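You operate a simulated robot arm through the tools that you are given. There is no shell and no other tool.

You are at the controls of a simulated robot arm. One attempt, no reset.

TASK
File both waiting job cards under their days and switch those to FULL.

The check looks at the end state, three seconds after you hand in, the way a careful person would. Anything else that was tipped, shoved, dropped, spilled or broken makes it a failure.

THE ROBOT
A 7-joint arm with a two-finger parallel gripper, fixed in place. Base frame: the origin is at the foot of the arm, x ahead of it, y to its left, z up. Units: m, rad, N and s.
With the tool pointing down near the work surface it reaches from about 0.24 to 0.68 m from the base axis. Its first joint turns from -1.152 to 1.152 rad. Payload 2.4 kg.
The TCP is the grasp point between the finger pads, 0.03 m short of the fingertips. In the tool frame z runs along the fingers and y along their closing line. Largest opening 0.094 m; finger width 0.028, thickness 0.01; the body of the gripper, 0.05 by 0.096 m, starts 0.055 m behind the TCP.
Orientation is told as [roll, pitch, yaw] about the base's x, y, z axes, in that order, counted from this pose: with the fingers straight down and closing along the base's y, the tool's x points along the base's -x, its y along +y and its z along -z.

THE INTERFACE
- The arm moves only by the tool arm_command. Its argument "moves" is a list of rows, each a list of 3 entries, a list of its own where there are three numbers: the turn, a rotation vector about the tool's x, y, z in rad, then the shift along the tool's x, y, z in m, then the finger opening in m, from 0 to 0.094. In form: [[[rx, ry, rz], [tx, ty, tz], grip], ...]. A call has 1 to 20 rows; each row is the pose to reach, as a shift and turn from the pose commanded when the call began, along the tool's axes at that moment. A row lasts 0.2 s, in which the tool goes at most 0.05 m and 0.15 rad; a call with a longer step from one row to the next is refused whole, and so is a gripper value outside its range. A pose out of reach is approached as far as the arm can. The call stops where the force on the tool passes 40 N (or 10 N more than at its start, if that is more) or the arm is blocked; 0.2 s more then pass. The fingers move at their own pace (about 0.153 m/s each) and stop on an object; they squeeze with about 20 N. The grip force told is the motor's: it shows also when the fingers shut on nothing. Time passes only in rows, and 0.2 s behind the last, so rows that repeat a pose let the fingers close. It gives the time, the measured TCP pose, the force on the tool (base axes), the opening and the grip force at its end, in the units of the frame above (readings bear some noise), with the torque about the TCP (base axes, N m) and any sound that the robot's microphone picked up.
- Cameras (640 x 400 px; columns grow to the right, rows downward): "scene" is fixed at [0.0714, 0.5063, 1.4352]; the picture's right is [-0.43, -0.90, 0.00], its down [-0.55, 0.26, -0.79] and it looks along [0.72, -0.34, -0.61] (base axes); focal length 326 px, centre (320, 200). "wrist" rides on the gripper at [0.076, 0.014, -0.103] in the tool frame; the picture's right is [-0.18, 0.98, 0.00], its down [-0.75, -0.14, -0.64] and it looks along [-0.63, -0.12, 0.77] (tool axes); focal length 243 px, centre (320, 200). There is no depth. A picture from a camera that has moved, and an enlarged one, comes with that camera's place and axes in the base frame and with its lens. The place of the scene camera against the robot may be out by one fixed shift of up to 0.018 m in any direction.
- get_image(camera): a new picture of that camera. The clock stands still meanwhile.
- close_up(camera, box): a new picture of the part [left, top, right, bottom] of that camera's present view, enlarged. The clock stands still meanwhile.
- close_job(): hands the job in; it is judged then, once.

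Nothing tells you positions but the pictures and the camera data. Unless the task says otherwise, let go and move clear before handing in.

The tools are called after "Emit:" as a command line: name --argument value ..., lists and objects as JSON in quotes. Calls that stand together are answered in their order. arm_command: Moves the arm, as the interface text tells. Its arguments: {"type":"object","properties":{"moves":{"type":"array","items":{"type":"array"}}},"required":["moves"]} The other tools are called the same way: get_image (camera) takes a picture; close_up (camera, box) takes an enlarged picture of a part of a camera's view; close_job () hands the job in.

At the start:

```text
time: 0.0
ee_pos: [0.3816, 0.2373, 1.118]
tool_rot: [-0.001, -0.002, 0.001]
wrist_force: [0.7, -0.5, 0.2]
wrist_torque: [0.02, 0.0, 0.0]
finger_gap: 0.0942
gripper_force: 0.1
```

scene: 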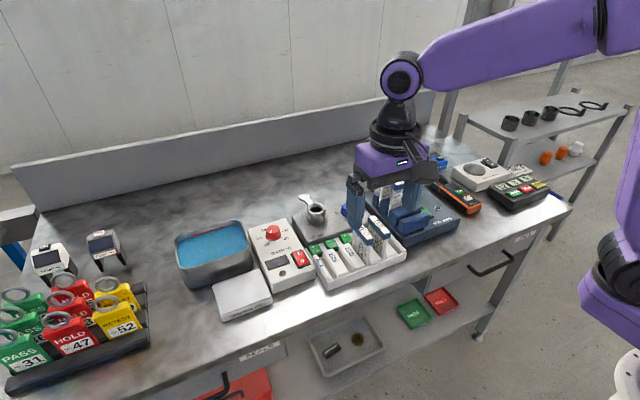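
wrist: 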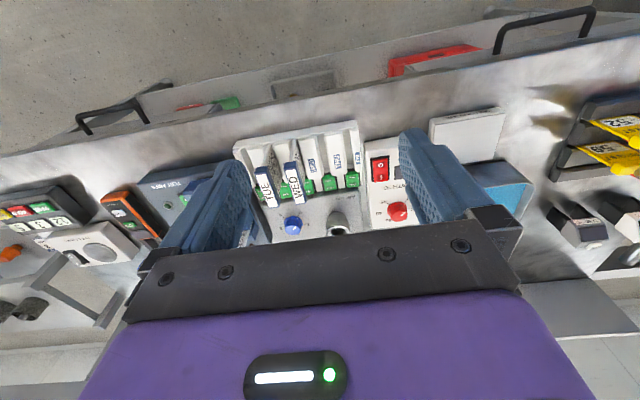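

I see a bench with a tray of day slots (MON–FRI?), some cards, and other items. I will look closer at the tray and its surroundings first.

Emit:
close_up --camera "scene" --box '[290, 160, 470, 300]'

Emit:
close_up --camera "wrist" --box '[220, 110, 420, 250]'

Emit:
close_up --camera "scene" --box '[160, 180, 340, 330]'

Emit:
close_up --camera "scene" --box '[400, 140, 580, 240]'

```text
2.86 times, centred on (380, 230) of scene
camera zoom: at [0.0714, 0.5063, 1.4352], right [-0.43, -0.9, 0.0], down [-0.55, 0.26, -0.79], along [0.72, -0.34, -0.61], focal length 931 px, centre (149, 114)
```

zoom: 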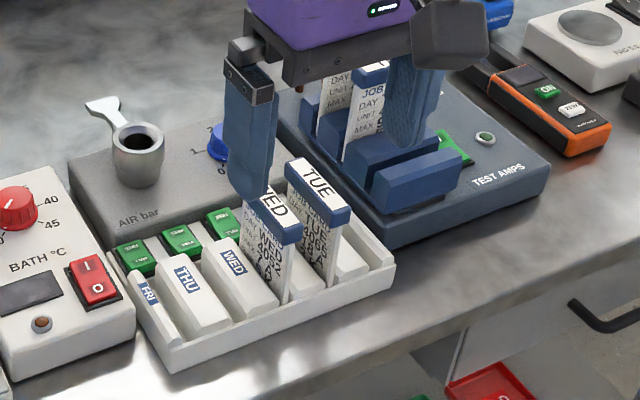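

```text
2.86 times, centred on (320, 180) of wrist
camera zoom: at [0.307, 0.2523, 1.2208], right [0.18, 0.98, 0.0], down [0.75, -0.14, 0.64], along [0.63, -0.12, -0.77], focal length 693 px, centre (320, 257)
```

zoom: 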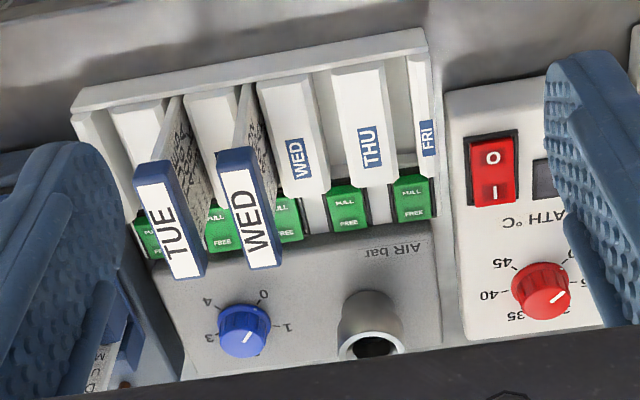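

```text
2.67 times, centred on (250, 255) of scene
camera zoom: at [0.0714, 0.5063, 1.4352], right [-0.43, -0.9, 0.0], down [-0.55, 0.26, -0.79], along [0.72, -0.34, -0.61], focal length 869 px, centre (507, 53)
```

zoom: 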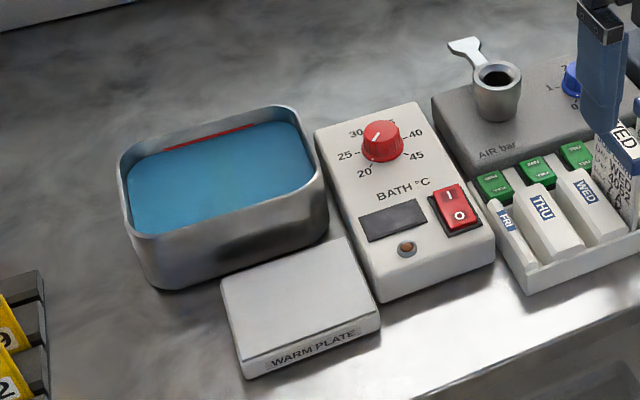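

```text
3.56 times, centred on (490, 190) of scene
camera zoom: at [0.0714, 0.5063, 1.4352], right [-0.43, -0.9, 0.0], down [-0.55, 0.26, -0.79], along [0.72, -0.34, -0.61], focal length 1158 px, centre (-284, 236)
```

zoom: 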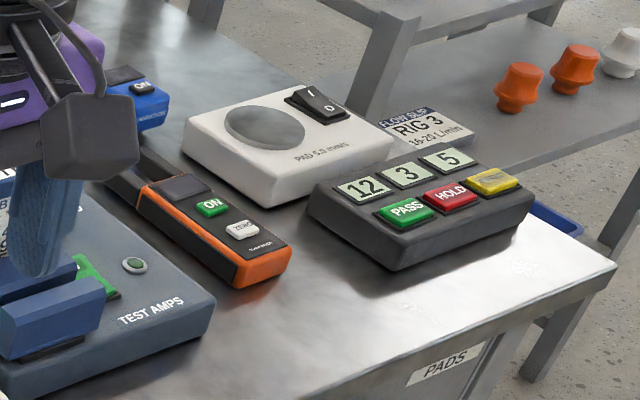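

The tray has five weekday slots with green FULL/FREE rockers, and cards stand near it, but the gripper hides part of it. I'll move the arm aside and up so I can see which cards are waiting and where.

Emit:
arm_command --moves '[[[0, 0, 0], [0.0, 0, -0.04], 0.094], [[0, 0, 0], [0.0, -0.04, -0.08], 0.094], [[0, 0, 0], [0.0, -0.08, -0.1], 0.094], [[0, 0, 0], [0.0, -0.12, -0.12], 0.094], [[0, 0, 0], [0.0, -0.16, -0.12], 0.094], [[0, 0, 0], [0.0, -0.2, -0.12], 0.094], [[0, 0, 0], [0.0, -0.24, -0.12], 0.094], [[0, 0, 0], [0.0, -0.28, -0.12], 0.094], [[0, 0, 0], [0.0, -0.28, -0.12], 0.094]]'

Emit:
get_image --camera "scene"

Emit:
get_image --camera "wrist"

```text
refused: row 2 steps farther than a row can; nothing moved
```

```text
taken
```

scene: 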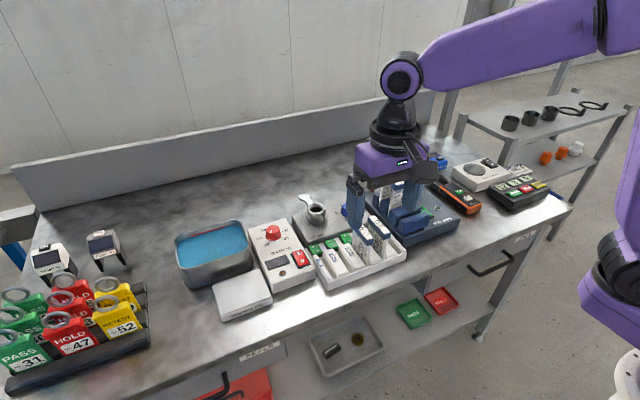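

```text
taken
camera wrist: at [0.307, 0.2523, 1.2208], right [0.18, 0.98, 0.0], down [0.75, -0.14, 0.64], along [0.63, -0.12, -0.77], focal length 243 px, centre (320, 200)
```

wrist: 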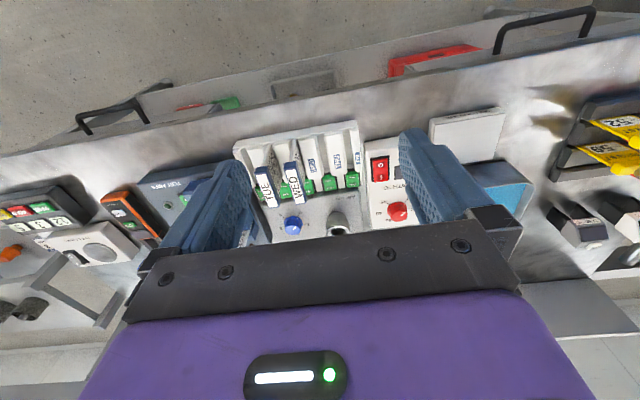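

The call was refused because its second row was slightly too long. I'll repeat the same sideways-and-up move with shorter steps so the tray and the blue stand come into view.

Emit:
arm_command --moves '[[[0, 0, 0], [0.0, 0, -0.04], 0.094], [[0, 0, 0], [0.0, -0.02, -0.08], 0.094], [[0, 0, 0], [0.0, -0.05, -0.11], 0.094], [[0, 0, 0], [0.0, -0.09, -0.12], 0.094], [[0, 0, 0], [0.0, -0.13, -0.12], 0.094], [[0, 0, 0], [0.0, -0.17, -0.12], 0.094], [[0, 0, 0], [0.0, -0.21, -0.12], 0.094], [[0, 0, 0], [0.0, -0.25, -0.12], 0.094], [[0, 0, 0], [0.0, -0.28, -0.12], 0.094], [[0, 0, 0], [0.0, -0.28, -0.12], 0.094]]'

Emit:
get_image --camera "scene"

Emit:
get_image --camera "wrist"

```text
time: 2.2
ee_pos: [0.3816, -0.0413, 1.2362]
tool_rot: [0.002, 0.001, -0.001]
wrist_force: [-0.1, 0.2, 0.2]
wrist_torque: [0.01, -0.01, 0.01]
finger_gap: 0.094
gripper_force: 0.0
```

```text
taken
```

scene: 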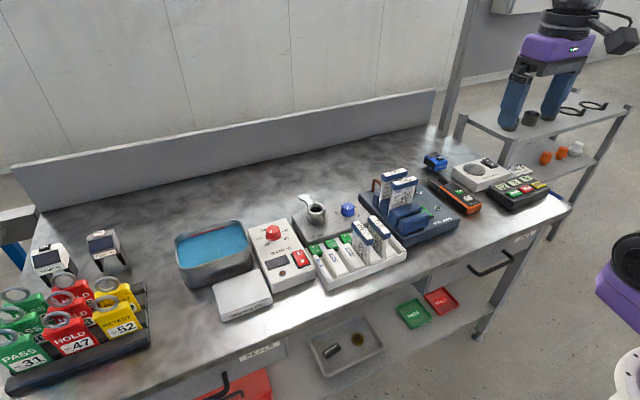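

```text
taken
camera wrist: at [0.3072, -0.0268, 1.3377], right [0.18, 0.98, 0.0], down [0.75, -0.14, 0.64], along [0.63, -0.12, -0.77], focal length 243 px, centre (320, 200)
```

wrist: 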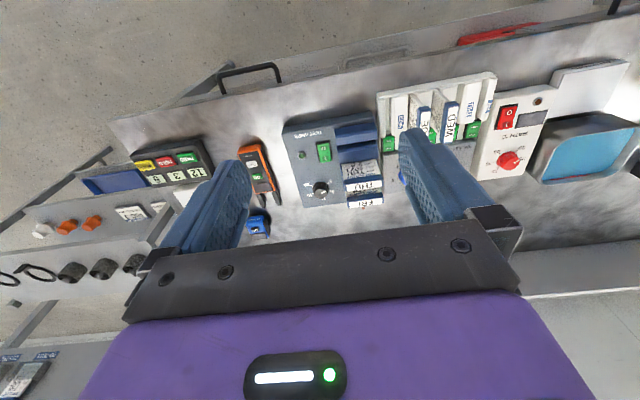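

Emit:
close_up --camera "scene" --box '[350, 160, 450, 240]'

Emit:
close_up --camera "scene" --box '[300, 195, 420, 295]'

Emit:
close_up --camera "wrist" --box '[280, 60, 500, 220]'

Emit:
close_up --camera "wrist" --box '[110, 120, 290, 260]'

```text
5.00 times, centred on (400, 200) of scene
camera zoom: at [0.0714, 0.5063, 1.4352], right [-0.43, -0.9, 0.0], down [-0.55, 0.26, -0.79], along [0.72, -0.34, -0.61], focal length 1629 px, centre (-80, 200)
```

zoom: 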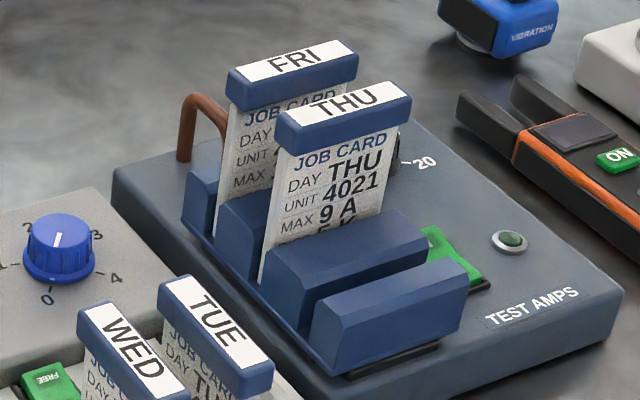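

```text
4.00 times, centred on (360, 245) of scene
camera zoom: at [0.0714, 0.5063, 1.4352], right [-0.43, -0.9, 0.0], down [-0.55, 0.26, -0.79], along [0.72, -0.34, -0.61], focal length 1303 px, centre (160, 20)
```

zoom: 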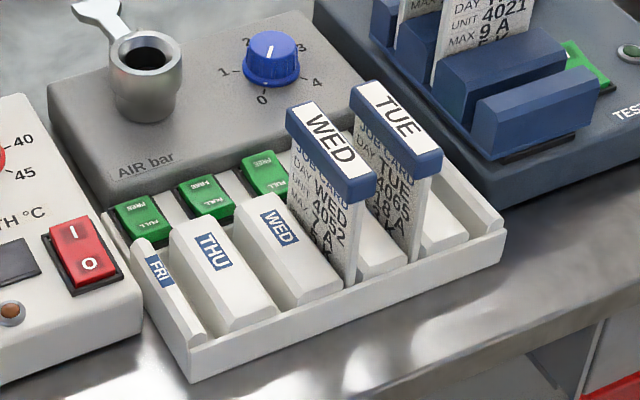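

```text
2.50 times, centred on (390, 140) of wrist
camera zoom: at [0.3072, -0.0268, 1.3377], right [0.18, 0.98, 0.0], down [0.75, -0.14, 0.64], along [0.63, -0.12, -0.77], focal length 606 px, centre (145, 350)
```

zoom: 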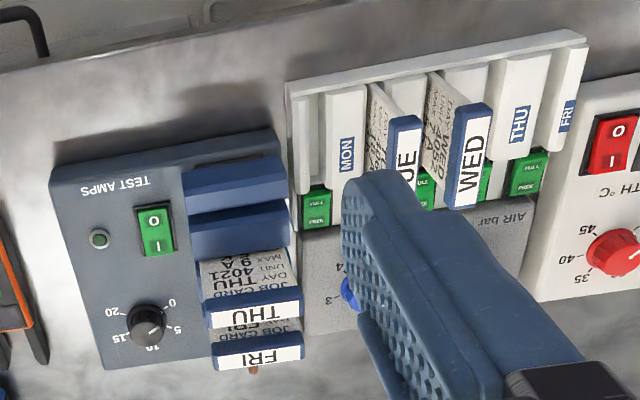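

```text
2.86 times, centred on (200, 190) of wrist
camera zoom: at [0.3072, -0.0268, 1.3377], right [0.18, 0.98, 0.0], down [0.75, -0.14, 0.64], along [0.63, -0.12, -0.77], focal length 693 px, centre (663, 229)
```

zoom: 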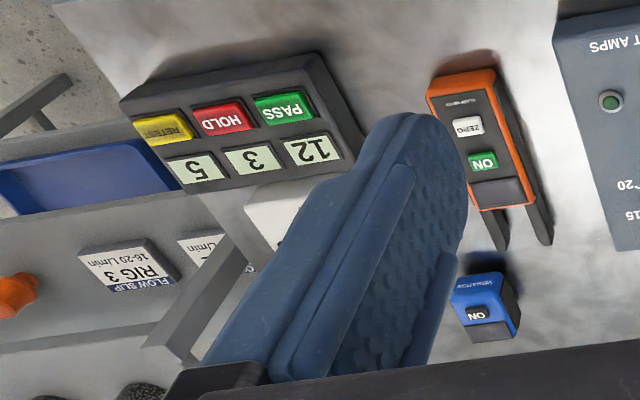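

The waiting cards are THU and FRI, standing in the blue TEST AMPS rack; TUE and WED are already filed. By the labels, each slot lies on the -y side of its labelled ridge. I'll move the wrist camera over the tray to check the slots and the rocker states.

Emit:
arm_command --moves '[[[0, 0, 0], [-0.006, 0.03, 0.02], 0.094], [[0, 0, 0], [-0.012, 0.06, 0.04], 0.094], [[0, 0, 0], [-0.018, 0.09, 0.06], 0.094], [[0, 0, 0], [-0.024, 0.12, 0.08], 0.094], [[0, 0, 0], [-0.03, 0.15, 0.1], 0.094], [[0, 0, 0], [-0.036, 0.18, 0.12], 0.094], [[0, 0, 0], [-0.042, 0.21, 0.14], 0.094], [[0, 0, 0], [-0.048, 0.24, 0.16], 0.094], [[0, 0, 0], [-0.053, 0.27, 0.18], 0.094], [[0, 0, 0], [-0.053, 0.3, 0.2], 0.094], [[0, 0, 0], [-0.053, 0.3, 0.2], 0.094]]'

Emit:
get_image --camera "wrist"

Emit:
close_up --camera "wrist" --box '[200, 80, 420, 260]'

Emit:
close_up --camera "scene" --box '[310, 220, 380, 265]'

```text
time: 4.6
ee_pos: [0.4385, 0.2602, 1.039]
tool_rot: [0.0, 0.001, -0.001]
wrist_force: [-0.1, 0.0, 0.0]
wrist_torque: [0.0, 0.0, -0.02]
finger_gap: 0.0941
gripper_force: 0.1
```

```text
taken
camera wrist: at [0.3634, 0.2738, 1.1409], right [0.18, 0.98, 0.0], down [0.75, -0.14, 0.64], along [0.63, -0.12, -0.77], focal length 243 px, centre (320, 200)
```

wrist: 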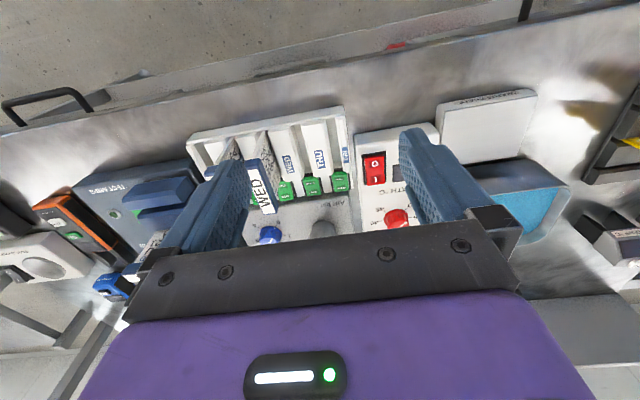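

```text
2.22 times, centred on (310, 170) of wrist
camera zoom: at [0.3634, 0.2738, 1.1409], right [0.18, 0.98, 0.0], down [0.75, -0.14, 0.64], along [0.63, -0.12, -0.77], focal length 539 px, centre (342, 267)
```

zoom: 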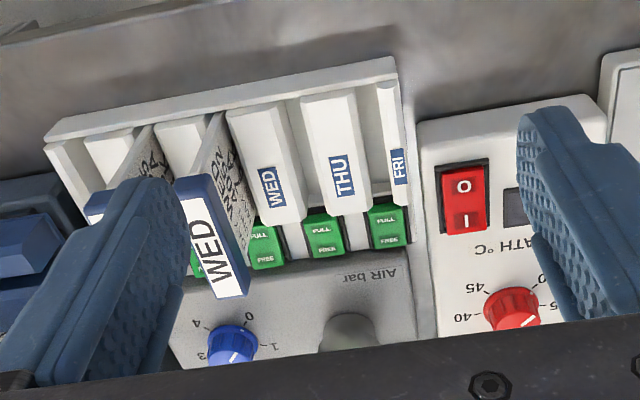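

```text
8.89 times, centred on (345, 242) of scene
camera zoom: at [0.0714, 0.5064, 1.4352], right [-0.43, -0.9, 0.0], down [-0.55, 0.26, -0.79], along [0.72, -0.34, -0.61], focal length 2896 px, centre (98, -178)
```

zoom: 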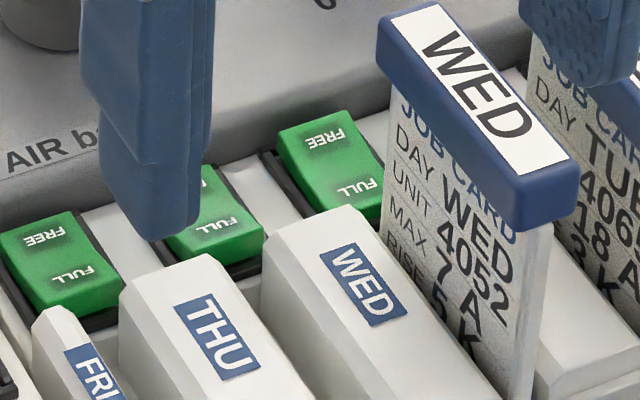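

I see the rockers with FULL on the near (-x) half and FREE on the far half, one behind each slot. I'll enlarge them to compare the tilt of each rocker.

Emit:
close_up --camera "wrist" --box '[260, 160, 370, 220]'

Emit:
close_up --camera "scene" --box '[308, 225, 358, 260]'

Emit:
close_up --camera "scene" --box '[340, 210, 415, 265]'

```text
5.82 times, centred on (315, 190) of wrist
camera zoom: at [0.3634, 0.2738, 1.1409], right [0.18, 0.98, 0.0], down [0.75, -0.14, 0.64], along [0.63, -0.12, -0.77], focal length 1412 px, centre (349, 258)
```

zoom: 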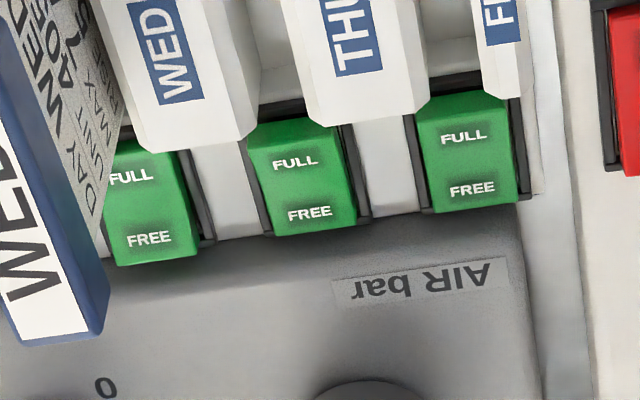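

```text
11.43 times, centred on (333, 242) of scene
camera zoom: at [0.0714, 0.5064, 1.4352], right [-0.43, -0.9, 0.0], down [-0.55, 0.26, -0.79], along [0.72, -0.34, -0.61], focal length 3723 px, centre (171, -286)
```

zoom: 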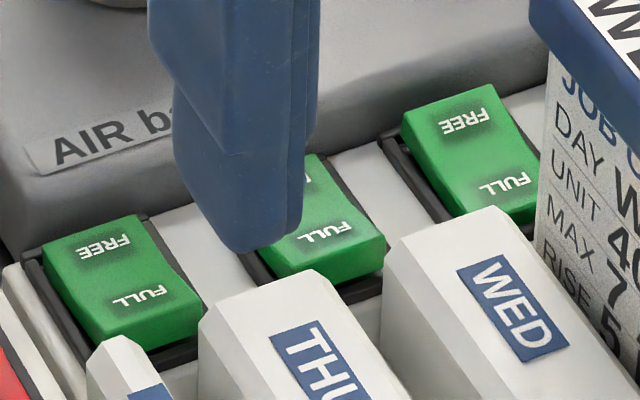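

```text
7.27 times, centred on (378, 238) of scene
camera zoom: at [0.0714, 0.5064, 1.4352], right [-0.43, -0.9, 0.0], down [-0.55, 0.26, -0.79], along [0.72, -0.34, -0.61], focal length 2369 px, centre (-98, -73)
```

zoom: 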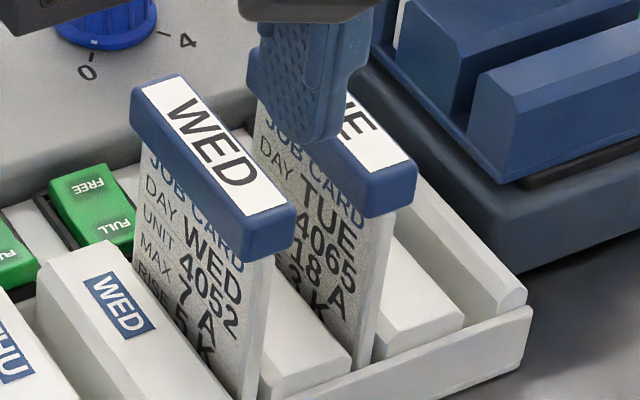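

WED's rocker has its near FULL side down, while THU and FRI have FULL raised, so FULL means pressing the near half. I put the THU rocker at about (0.589, 0.219, 0.828) and FRI at (0.589, 0.2645, 0.828). Next I'll look at the card rack from closer.

Emit:
arm_command --moves '[[[0, 0, 0], [-0.01, -0.035, -0.01], 0.094], [[0, 0, 0], [-0.02, -0.07, -0.01], 0.094], [[0, 0, 0], [-0.03, -0.105, -0.01], 0.094], [[0, 0, 0], [-0.04, -0.14, -0.01], 0.094], [[0, 0, 0], [-0.05, -0.175, -0.01], 0.094], [[0, 0, 0], [-0.06, -0.205, -0.01], 0.094], [[0, 0, 0], [-0.0775, -0.234, -0.01], 0.094], [[0, 0, 0], [-0.0775, -0.234, -0.01], 0.094]]'

Emit:
get_image --camera "wrist"

Emit:
close_up --camera "wrist" --box '[230, 100, 410, 240]'

Emit:
close_up --camera "scene" --box '[310, 200, 420, 290]'

```text
time: 6.4
ee_pos: [0.515, 0.0263, 1.0492]
tool_rot: [-0.001, -0.001, 0.001]
wrist_force: [0.3, 0.3, -0.1]
wrist_torque: [-0.01, 0.02, -0.01]
finger_gap: 0.0938
gripper_force: 0.0
```

```text
taken
camera wrist: at [0.4401, 0.0407, 1.1504], right [0.18, 0.98, 0.0], down [0.75, -0.14, 0.64], along [0.63, -0.12, -0.77], focal length 243 px, centre (320, 200)
```

wrist: 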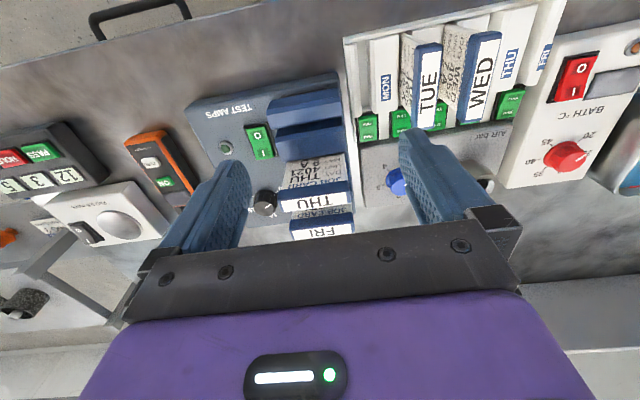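

```text
2.86 times, centred on (320, 170) of wrist
camera zoom: at [0.4401, 0.0407, 1.1504], right [0.18, 0.98, 0.0], down [0.75, -0.14, 0.64], along [0.63, -0.12, -0.77], focal length 693 px, centre (320, 286)
```

zoom: 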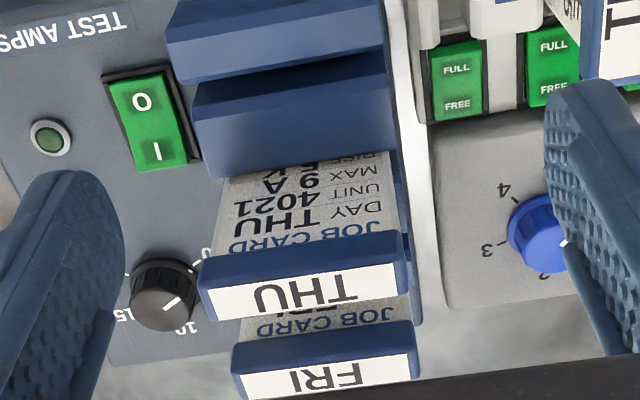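

```text
4.44 times, centred on (365, 245) of scene
camera zoom: at [0.0714, 0.5063, 1.4352], right [-0.43, -0.9, 0.0], down [-0.55, 0.26, -0.79], along [0.72, -0.34, -0.61], focal length 1448 px, centre (120, 0)
```

zoom: 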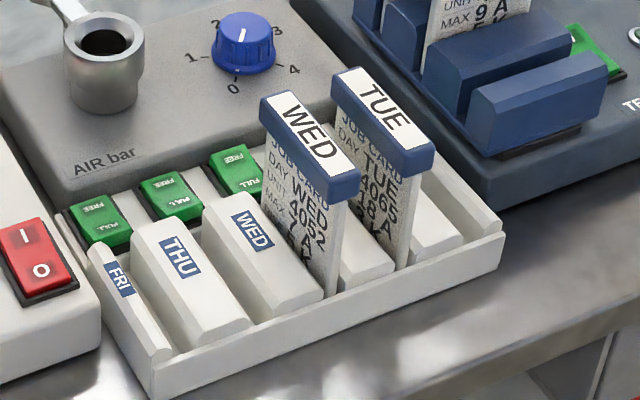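

The THU and FRI headers in the rack stand at about z = 0.95, facing the robot. I'll do the rockers first, because filed cards would crowd the gripper. I'm moving above the THU/FRI rockers with the wrist turned -90° so the gripper's narrow side faces the WED card.

Emit:
arm_command --moves '[[[0, 0, 0.1309], [-0.005, 0.0178, 0], 0.04], [[0, 0, 0.2618], [-0.01, 0.0356, 0], 0.0], [[0, 0, 0.3927], [-0.015, 0.0534, 0], 0.0], [[0, 0, 0.5236], [-0.02, 0.0712, 0], 0.0], [[0, 0, 0.6545], [-0.025, 0.089, 0], 0.0], [[0, 0, 0.7854], [-0.03, 0.1068, 0], 0.0], [[0, 0, 0.9163], [-0.035, 0.1246, 0], 0.0], [[0, 0, 1.0472], [-0.04, 0.1424, 0], 0.0], [[0, 0, 1.1781], [-0.045, 0.1602, 0], 0.0], [[0, 0, 1.309], [-0.05, 0.178, 0], 0.0], [[0, 0, 1.4399], [-0.055, 0.1958, 0], 0.0], [[0, 0, 1.5708], [-0.06, 0.2137, 0], 0.0], [[0, 0, 1.5708], [-0.06, 0.2137, 0], 0.0]]'

Emit:
get_image --camera "wrist"

Emit:
get_image --camera "scene"

```text
time: 9.2
ee_pos: [0.5724, 0.2379, 1.0507]
tool_rot: [-0.001, -0.001, -1.571]
wrist_force: [0.4, 0.1, 0.2]
wrist_torque: [-0.02, 0.03, 0.01]
finger_gap: 0.0002
gripper_force: 20.1
```

```text
taken
camera wrist: at [0.5876, 0.3142, 1.1526], right [0.98, -0.19, 0.0], down [-0.14, -0.75, 0.64], along [-0.12, -0.63, -0.77], focal length 243 px, centre (320, 200)
```

wrist: 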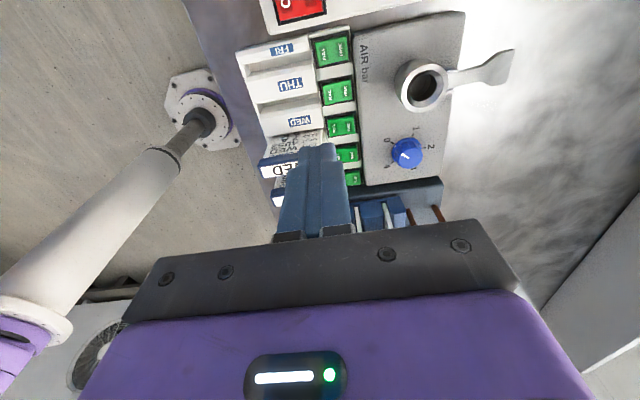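

```text
taken
```

scene: 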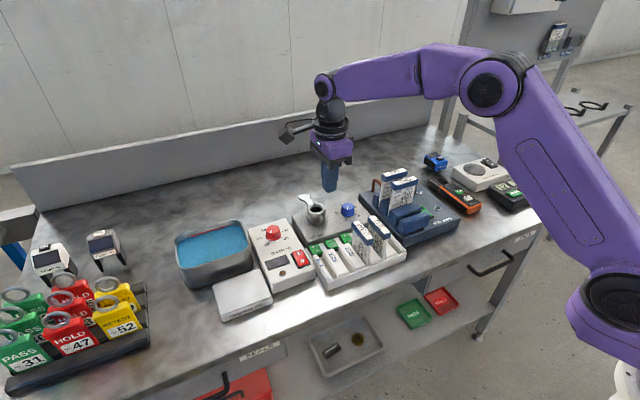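

The wrist turned cleanly and the rockers are now in view from the +y side. I'll enlarge this view to measure the rockers by triangulation.

Emit:
close_up --camera "wrist" --box '[230, 20, 390, 120]'

Emit:
close_up --camera "wrist" --box '[230, 100, 390, 220]'

```text
4.00 times, centred on (310, 70) of wrist
camera zoom: at [0.5876, 0.3142, 1.1526], right [0.98, -0.19, 0.0], down [-0.14, -0.75, 0.64], along [-0.12, -0.63, -0.77], focal length 970 px, centre (360, 720)
```

zoom: 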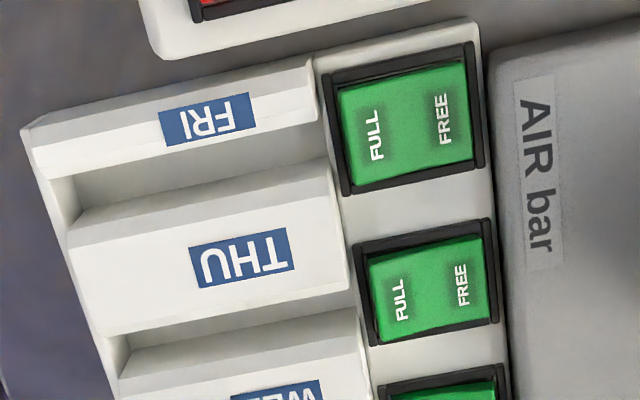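

```text
3.33 times, centred on (310, 160) of wrist
camera zoom: at [0.5876, 0.3142, 1.1526], right [0.98, -0.19, 0.0], down [-0.14, -0.75, 0.64], along [-0.12, -0.63, -0.77], focal length 809 px, centre (353, 333)
```

zoom: 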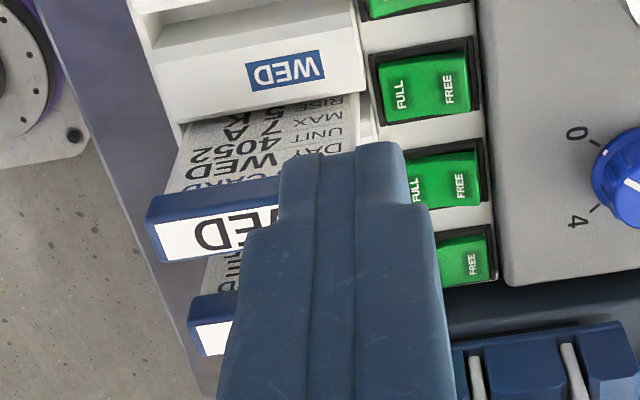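

The rocker triangulates well: FRI spans x 0.574–0.610 and y 0.253–0.276, with its pivot near x = 0.592. The ridges end at about x = 0.569, so I'll tilt the closed fingers to touch with one corner on the FULL half. First I'll hover over the FRI rocker.

Emit:
arm_command --moves '[[[-0.052, -0.034, 0], [0.0042, 0.0019, 0.03], 0.0], [[-0.104, -0.068, 0], [0.0084, 0.0037, 0.06], 0.0], [[-0.156, -0.102, 0], [0.0126, 0.0056, 0.09], 0.0], [[-0.208, -0.136, 0], [0.0168, 0.0074, 0.12], 0.0], [[-0.26, -0.17, 0], [0.021, 0.0093, 0.15], 0.0], [[-0.26, -0.17, 0], [0.021, 0.0093, 0.152], 0.0], [[-0.26, -0.17, 0], [0.021, 0.0093, 0.152], 0.0]]'

Emit:
get_image --camera "wrist"

Emit:
close_up --camera "wrist" --box '[230, 80, 410, 220]'

Emit:
close_up --camera "scene" --box '[270, 180, 400, 280]'

```text
time: 10.8
ee_pos: [0.5802, 0.2582, 0.8951]
tool_rot: [0.266, -0.168, -1.593]
wrist_force: [0.0, -0.3, 0.6]
wrist_torque: [0.02, 0.0, -0.02]
finger_gap: 0.0001
gripper_force: 19.8
```

```text
taken
camera wrist: at [0.5709, 0.3514, 0.9838], right [0.95, -0.16, 0.28], down [-0.32, -0.64, 0.7], along [0.07, -0.75, -0.65], focal length 243 px, centre (320, 200)
```

wrist: 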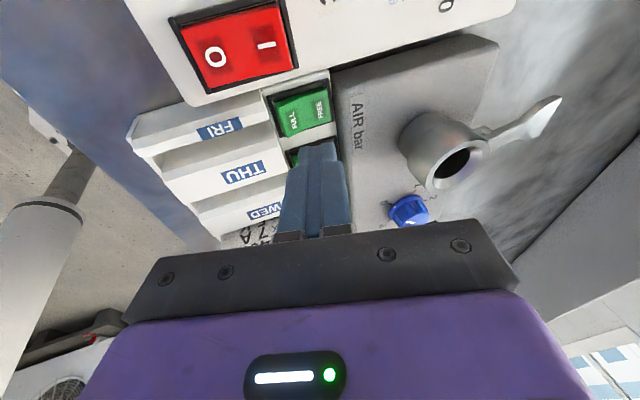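

```text
2.86 times, centred on (320, 150) of wrist
camera zoom: at [0.5709, 0.3514, 0.9838], right [0.95, -0.16, 0.28], down [-0.32, -0.64, 0.7], along [0.07, -0.75, -0.65], focal length 693 px, centre (320, 343)
```

zoom: 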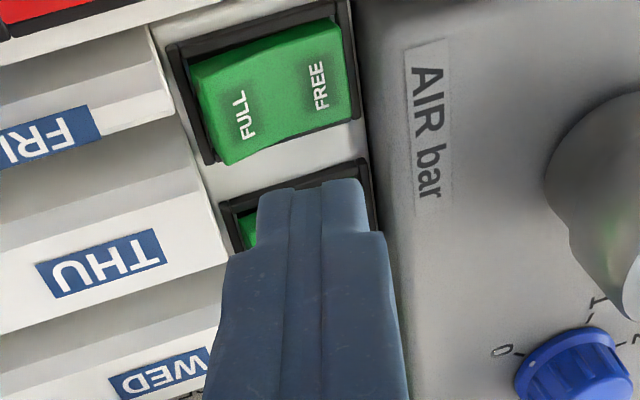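

```text
4.00 times, centred on (335, 230) of scene
camera zoom: at [0.0714, 0.5063, 1.4352], right [-0.43, -0.9, 0.0], down [-0.55, 0.26, -0.79], along [0.72, -0.34, -0.61], focal length 1303 px, centre (260, 80)
```

zoom: 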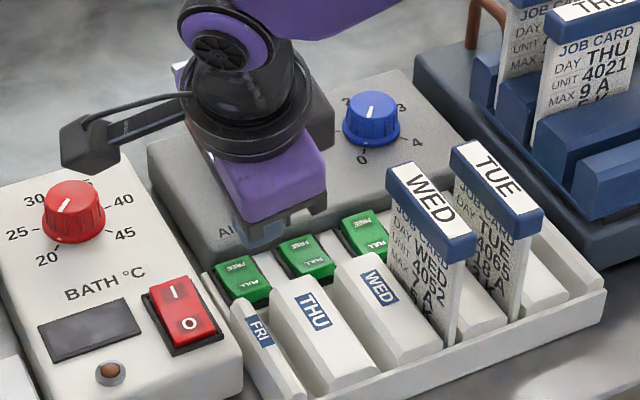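

The tilted fingertip corner hovers about 3 cm above the left part of the FRI rocker's FULL half, as predicted. I'll now lower it straight down to near contact, then press in small steps.

Emit:
arm_command --moves '[[[0, 0, 0], [0.0017, -0.0026, 0.0095], 0.0], [[0, 0, 0], [0.0033, -0.0051, 0.019], 0.0], [[0, 0, 0], [0.0042, -0.0064, 0.0238], 0.0], [[0, 0, 0], [0.0045, -0.0069, 0.0257], 0.0], [[0, 0, 0], [0.0045, -0.0069, 0.0257], 0.0]]'

Emit:
close_up --camera "wrist" --box '[230, 80, 410, 220]'

Emit:
close_up --camera "scene" --box '[290, 210, 370, 270]'

```text
time: 12.0
ee_pos: [0.5804, 0.2604, 0.8687]
tool_rot: [0.265, -0.168, -1.593]
wrist_force: [0.0, 0.2, 0.3]
wrist_torque: [0.0, -0.03, 0.01]
finger_gap: 0.0001
gripper_force: 19.8
```

```text
2.86 times, centred on (320, 150) of wrist
camera zoom: at [0.5715, 0.3519, 0.9569], right [0.95, -0.16, 0.28], down [-0.32, -0.64, 0.7], along [0.07, -0.75, -0.65], focal length 693 px, centre (320, 343)
```

zoom: 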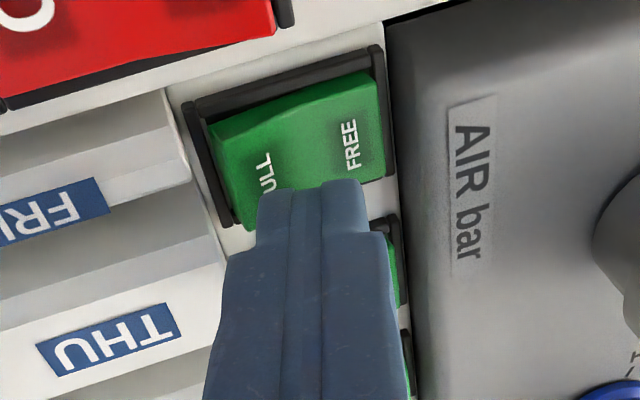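

```text
6.67 times, centred on (330, 240) of scene
camera zoom: at [0.0714, 0.5063, 1.4352], right [-0.43, -0.9, 0.0], down [-0.55, 0.26, -0.79], along [0.72, -0.34, -0.61], focal length 2172 px, centre (253, -67)
```

zoom: 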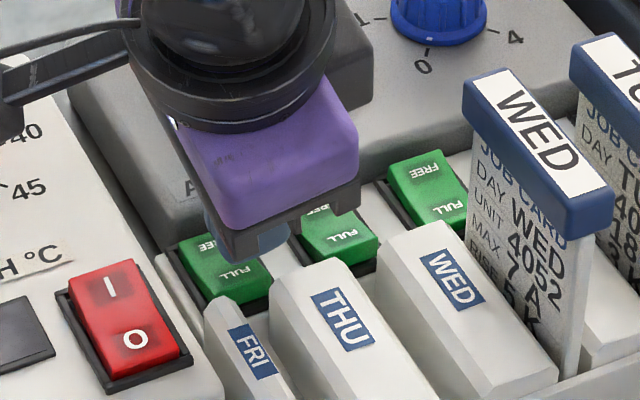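

The tip is just above the FRI rocker and there is no contact force yet. I'll enlarge both views to confirm where the corner will land before I press.

Emit:
close_up --camera "scene" --box '[308, 230, 348, 260]'

Emit:
close_up --camera "wrist" --box '[275, 90, 355, 150]'

```text
13.33 times, centred on (328, 245) of scene
camera zoom: at [0.0714, 0.5063, 1.4352], right [-0.43, -0.9, 0.0], down [-0.55, 0.26, -0.79], along [0.72, -0.34, -0.61], focal length 4343 px, centre (213, -400)
```

zoom: 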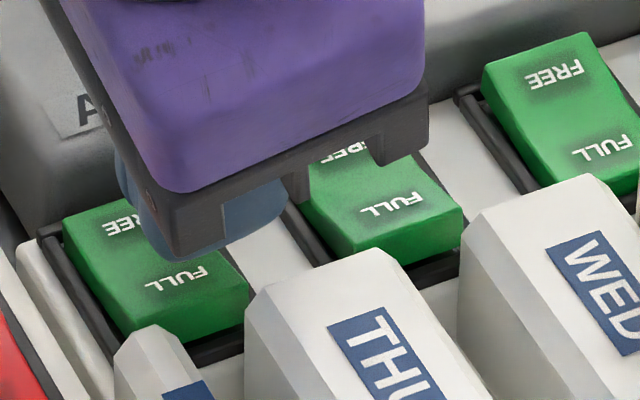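

```text
6.67 times, centred on (315, 120) of wrist
camera zoom: at [0.5715, 0.3519, 0.9569], right [0.95, -0.16, 0.28], down [-0.32, -0.64, 0.7], along [0.07, -0.75, -0.65], focal length 1618 px, centre (353, 733)
```

zoom: 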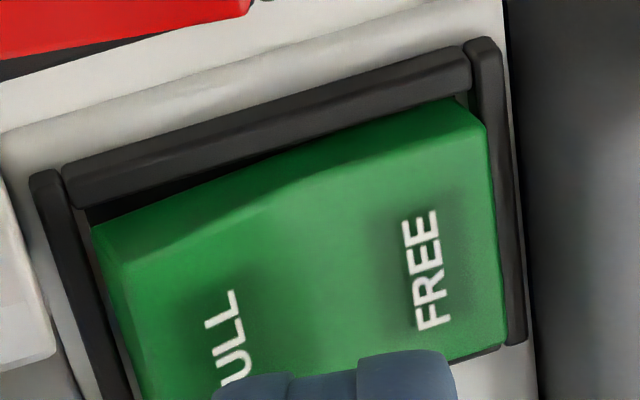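

The rounded corner will land between the rocker's near edge and the FULL text, which is where I want it. I'll press down in small steps, shifted 2 mm toward -x for better leverage.

Emit:
arm_command --moves '[[[0, 0, 0], [0.0003, -0.0024, 0.0014], 0.0], [[0, 0, 0], [0.0007, -0.0029, 0.0033], 0.0], [[0, 0, 0], [0.001, -0.0034, 0.0052], 0.0], [[0, 0, 0], [0.0013, -0.004, 0.0071], 0.0], [[0, 0, 0], [0.0013, -0.004, 0.0071], 0.0]]'

Emit:
close_up --camera "wrist" --box '[275, 90, 355, 150]'

Emit:
close_up --camera "scene" --box '[308, 230, 348, 260]'

```text
time: 13.2
ee_pos: [0.5784, 0.2587, 0.862]
tool_rot: [0.263, -0.167, -1.593]
wrist_force: [-1.4, -1.0, 7.6]
wrist_torque: [-0.03, 0.07, 0.03]
finger_gap: 0.0
gripper_force: 20.2
heard: click
```

```text
6.67 times, centred on (315, 120) of wrist
camera zoom: at [0.5695, 0.3508, 0.9498], right [0.95, -0.16, 0.28], down [-0.32, -0.64, 0.7], along [0.07, -0.75, -0.65], focal length 1618 px, centre (353, 733)
```

zoom: 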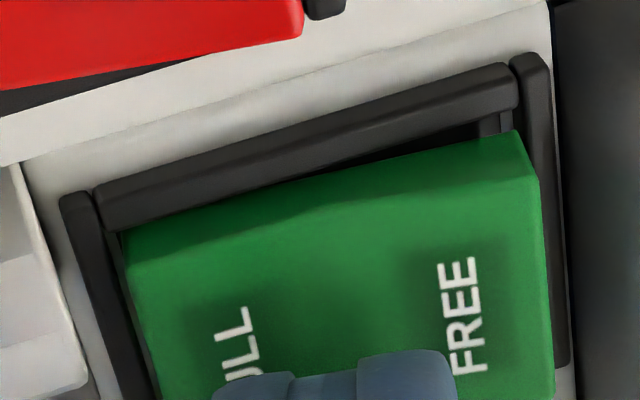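

```text
13.33 times, centred on (328, 245) of scene
camera zoom: at [0.0712, 0.5062, 1.4353], right [-0.43, -0.9, 0.0], down [-0.55, 0.26, -0.79], along [0.72, -0.34, -0.61], focal length 4343 px, centre (213, -400)
```

zoom: 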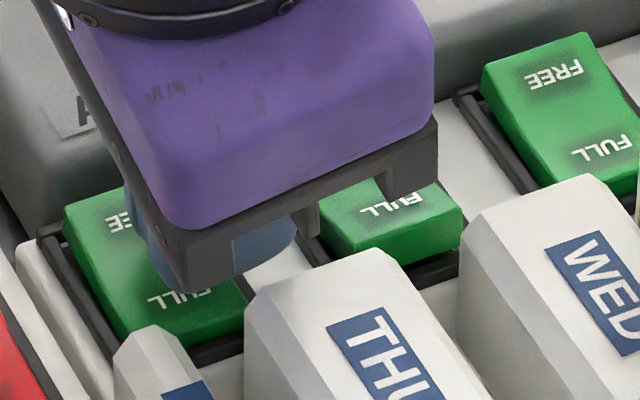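

I heard a click at about 8 N and the FREE end of the FRI rocker is now raised. I'll lift off, check it, and move over the THU rocker.

Emit:
arm_command --moves '[[[0, 0, 0], [-0.0029, 0.0045, -0.0167], 0.0], [[0, 0, 0], [-0.0059, 0.009, -0.0333], 0.0], [[0, 0, 0], [-0.0288, 0.0085, -0.0294], 0.0], [[0, 0, 0], [-0.0517, 0.008, -0.0255], 0.0], [[0, 0, 0], [-0.0517, 0.008, -0.0255], 0.0]]'

Emit:
close_up --camera "wrist" --box '[230, 50, 410, 190]'

Emit:
close_up --camera "scene" --box '[300, 215, 380, 275]'

```text
time: 14.4
ee_pos: [0.5785, 0.212, 0.8963]
tool_rot: [0.264, -0.167, -1.593]
wrist_force: [0.8, -0.2, -0.4]
wrist_torque: [0.0, -0.02, -0.01]
finger_gap: 0.0
gripper_force: 20.1
```

```text
2.86 times, centred on (320, 120) of wrist
camera zoom: at [0.5689, 0.3042, 0.9848], right [0.95, -0.16, 0.28], down [-0.32, -0.64, 0.7], along [0.07, -0.75, -0.65], focal length 693 px, centre (320, 429)
```

zoom: 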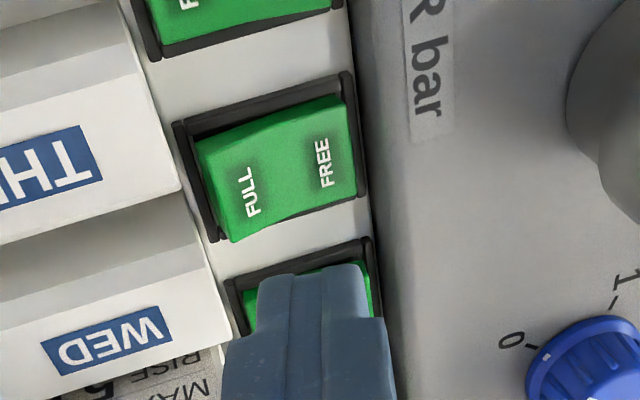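

```text
6.67 times, centred on (340, 245) of scene
camera zoom: at [0.0714, 0.5063, 1.4352], right [-0.43, -0.9, 0.0], down [-0.55, 0.26, -0.79], along [0.72, -0.34, -0.61], focal length 2172 px, centre (187, -100)
```

zoom: 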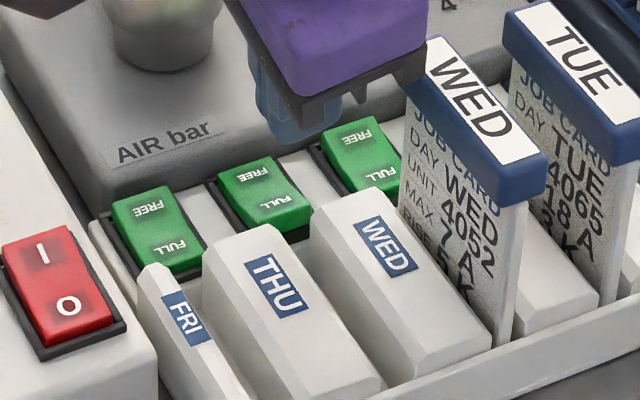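

FRI now looks like WED, with its FULL side down. THU is still at FREE and the tip hovers over its FULL half, so I'll press it with the same stroke.

Emit:
arm_command --moves '[[[0, 0, 0], [0.002, -0.0031, 0.0114], 0.0], [[0, 0, 0], [0.004, -0.0061, 0.0229], 0.0], [[0, 0, 0], [0.0048, -0.0074, 0.0276], 0.0], [[0, 0, 0], [0.0054, -0.0082, 0.0305], 0.0], [[0, 0, 0], [0.0059, -0.009, 0.0333], 0.0], [[0, 0, 0], [0.0059, -0.009, 0.0333], 0.0]]'

Emit:
close_up --camera "wrist" --box '[230, 80, 410, 220]'

Emit:
close_up --camera "scene" --box '[300, 215, 380, 275]'

```text
time: 15.8
ee_pos: [0.5785, 0.2117, 0.8626]
tool_rot: [0.261, -0.167, -1.594]
wrist_force: [0.4, 0.0, -0.1]
wrist_torque: [-0.01, -0.01, -0.04]
finger_gap: 0.0001
gripper_force: 20.2
heard: click
```

```text
2.86 times, centred on (320, 150) of wrist
camera zoom: at [0.5702, 0.3045, 0.9508], right [0.95, -0.16, 0.28], down [-0.32, -0.64, 0.7], along [0.07, -0.75, -0.65], focal length 693 px, centre (320, 343)
```

zoom: 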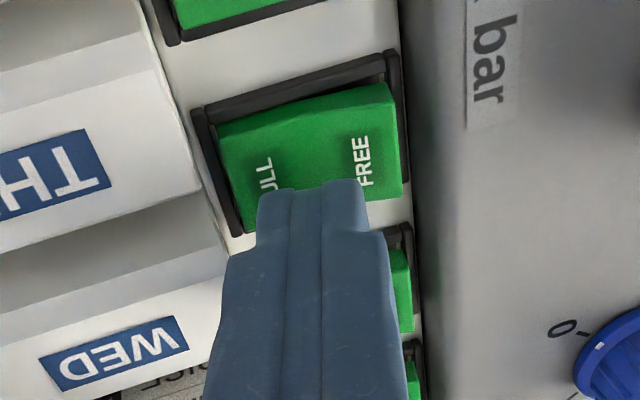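

```text
6.67 times, centred on (340, 245) of scene
camera zoom: at [0.0714, 0.5063, 1.4352], right [-0.43, -0.9, 0.0], down [-0.55, 0.26, -0.79], along [0.72, -0.34, -0.61], focal length 2172 px, centre (187, -100)
```

zoom: 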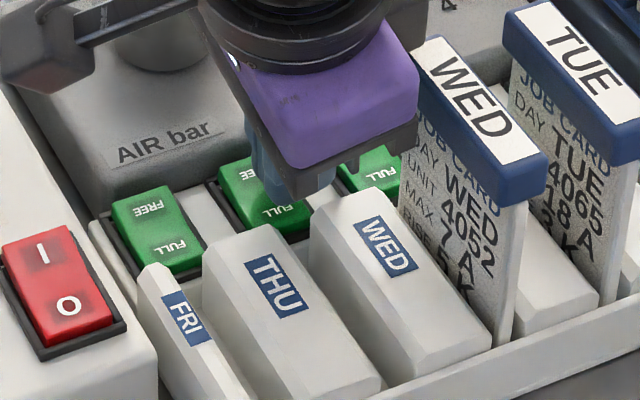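

THU clicked too, and its FREE end is now up. I'll rise clear of the cards and straighten the tool before going to the rack.

Emit:
arm_command --moves '[[[0, 0, 0], [-0.0063, 0.0096, -0.0357], 0.0], [[0, 0, 0], [-0.0125, 0.0192, -0.0714], 0.0], [[0.052, 0.034, 0], [-0.0188, 0.0288, -0.1071], 0.0], [[0.104, 0.068, 0], [-0.0251, 0.0384, -0.1428], 0.0], [[0.156, 0.102, 0], [-0.0301, 0.0461, -0.1714], 0.0], [[0.208, 0.136, 0], [-0.0301, 0.0461, -0.1714], 0.0], [[0.26, 0.17, 0], [-0.0301, 0.0461, -0.1714], 0.0], [[0.26, 0.17, 0], [-0.0301, 0.0461, -0.1714], 0.0]]'

Emit:
get_image --camera "wrist"

Emit:
close_up --camera "scene" --box '[300, 215, 380, 275]'

```text
time: 17.6
ee_pos: [0.5796, 0.2122, 1.0417]
tool_rot: [-0.001, 0.0, -1.571]
wrist_force: [-0.4, -0.8, 0.5]
wrist_torque: [-0.02, -0.02, 0.04]
finger_gap: 0.0
gripper_force: 19.9
```

```text
taken
camera wrist: at [0.5952, 0.2885, 1.1442], right [0.98, -0.18, 0.0], down [-0.14, -0.75, 0.64], along [-0.12, -0.63, -0.77], focal length 243 px, centre (320, 200)
```

wrist: 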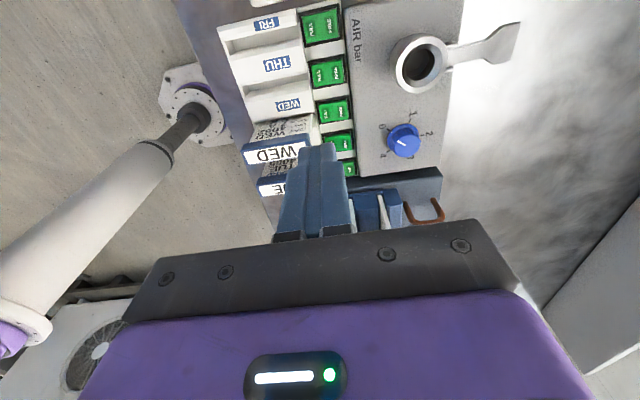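

```text
6.67 times, centred on (340, 245) of scene
camera zoom: at [0.0714, 0.5063, 1.4352], right [-0.43, -0.9, 0.0], down [-0.55, 0.26, -0.79], along [0.72, -0.34, -0.61], focal length 2172 px, centre (187, -100)
```

zoom: 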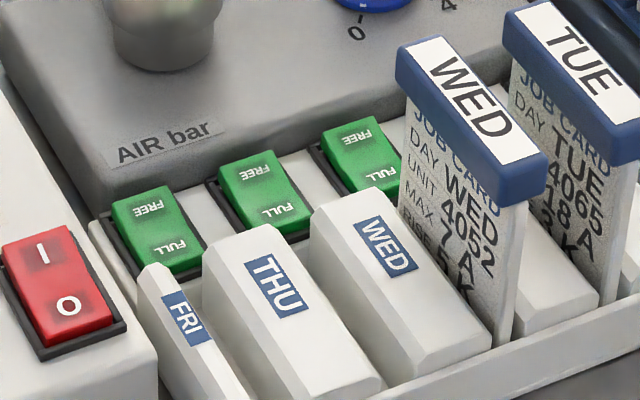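

All three rockers (WED, THU, FRI) now match at FULL. Next I'll turn the wrist through to +90° while moving above the rack, so the fingers close across the card headers.

Emit:
arm_command --moves '[[[0, 0, -0.1428], [-0.009, 0.0027, -0.003], 0.0], [[0, 0, -0.2856], [-0.018, 0.0054, -0.006], 0.0], [[0, 0, -0.4284], [-0.027, 0.0081, -0.009], 0.03], [[0, 0, -0.5712], [-0.036, 0.0108, -0.012], 0.06], [[0, 0, -0.714], [-0.045, 0.0135, -0.015], 0.06], [[0, 0, -0.8568], [-0.054, 0.0162, -0.018], 0.06], [[0, 0, -0.9996], [-0.063, 0.0189, -0.021], 0.06], [[0, 0, -1.1424], [-0.072, 0.0216, -0.024], 0.06], [[0, 0, -1.2852], [-0.081, 0.0243, -0.027], 0.06], [[0, 0, -1.428], [-0.09, 0.027, -0.03], 0.06], [[0, 0, -1.5708], [-0.1, 0.03, -0.03], 0.06], [[0, 0, -1.5708], [-0.1, 0.03, -0.03], 0.06]]'

Emit:
arm_command --moves '[[[0, 0, -0.1428], [0, -0.01, 0], 0.06], [[0, 0, -0.2856], [0, -0.02, 0], 0.06], [[0, 0, -0.4284], [0, -0.03, 0], 0.06], [[0, 0, -0.5712], [0, -0.04, 0], 0.06], [[0, 0, -0.714], [0, -0.05, 0], 0.06], [[0, 0, -0.8568], [0, -0.06, 0], 0.06], [[0, 0, -0.9996], [0, -0.07, 0], 0.06], [[0, 0, -1.1424], [0, -0.08, 0], 0.06], [[0, 0, -1.2852], [0, -0.09, 0], 0.06], [[0, 0, -1.428], [0, -0.1, 0], 0.06], [[0, 0, -1.5708], [0, -0.11, 0], 0.06], [[0, 0, -1.5708], [0, -0.11, 0], 0.06]]'

Emit:
get_image --camera "wrist"

Emit:
get_image --camera "scene"

```text
time: 20.2
ee_pos: [0.611, 0.1134, 1.0707]
tool_rot: [0.001, 0.001, 0.0]
wrist_force: [-0.1, 0.1, -0.3]
wrist_torque: [0.01, -0.02, -0.04]
finger_gap: 0.0601
gripper_force: 0.1
```

```text
time: 22.8
ee_pos: [0.609, 0.002, 1.0711]
tool_rot: [0.001, -0.001, 1.574]
wrist_force: [0.2, -0.2, 0.5]
wrist_torque: [0.0, -0.03, 0.01]
finger_gap: 0.0602
gripper_force: 0.1
```

```text
taken
camera wrist: at [0.597, -0.0734, 1.173], right [-0.98, 0.18, 0.0], down [0.14, 0.75, 0.64], along [0.12, 0.63, -0.77], focal length 243 px, centre (320, 200)
```

wrist: 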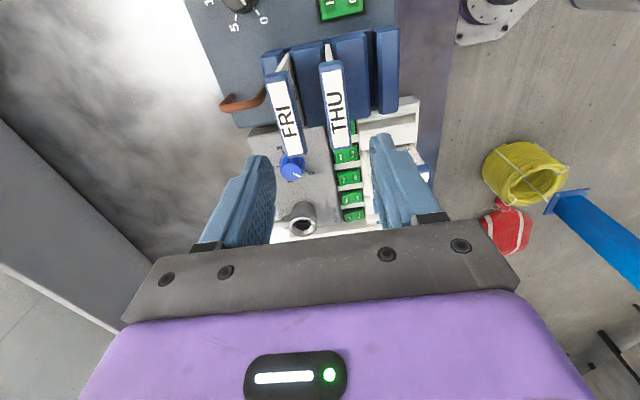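

```text
taken
```

scene: 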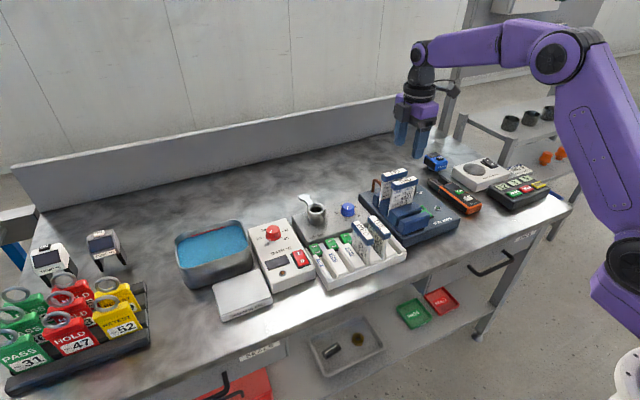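

I'm above the rack with yaw +90°. FRI is on the far side (+x) and THU on the near side. I'll enlarge to measure the headers.

Emit:
close_up --camera "wrist" --box '[240, 30, 410, 170]'

Emit:
close_up --camera "wrist" --box '[320, 80, 430, 230]'

```text
2.86 times, centred on (325, 100) of wrist
camera zoom: at [0.597, -0.0734, 1.173], right [-0.98, 0.18, 0.0], down [0.14, 0.75, 0.64], along [0.12, 0.63, -0.77], focal length 693 px, centre (306, 486)
```

zoom: 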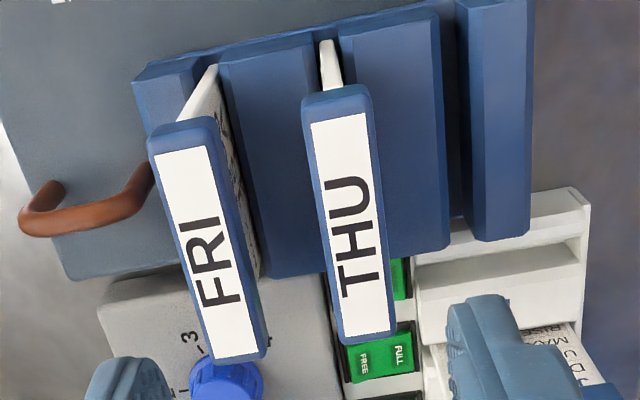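

```text
2.67 times, centred on (375, 155) of wrist
camera zoom: at [0.597, -0.0734, 1.173], right [-0.98, 0.18, 0.0], down [0.14, 0.75, 0.64], along [0.12, 0.63, -0.77], focal length 647 px, centre (173, 320)
```

zoom: 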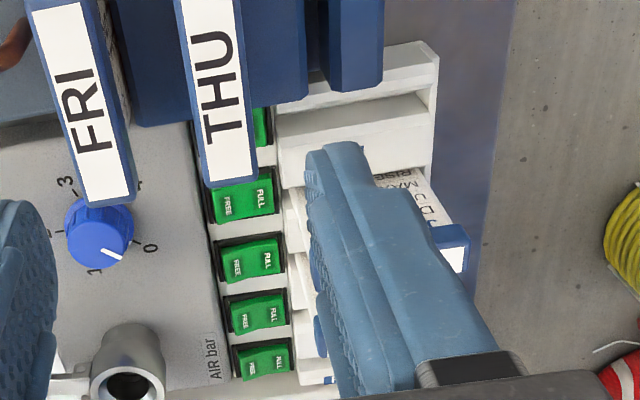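

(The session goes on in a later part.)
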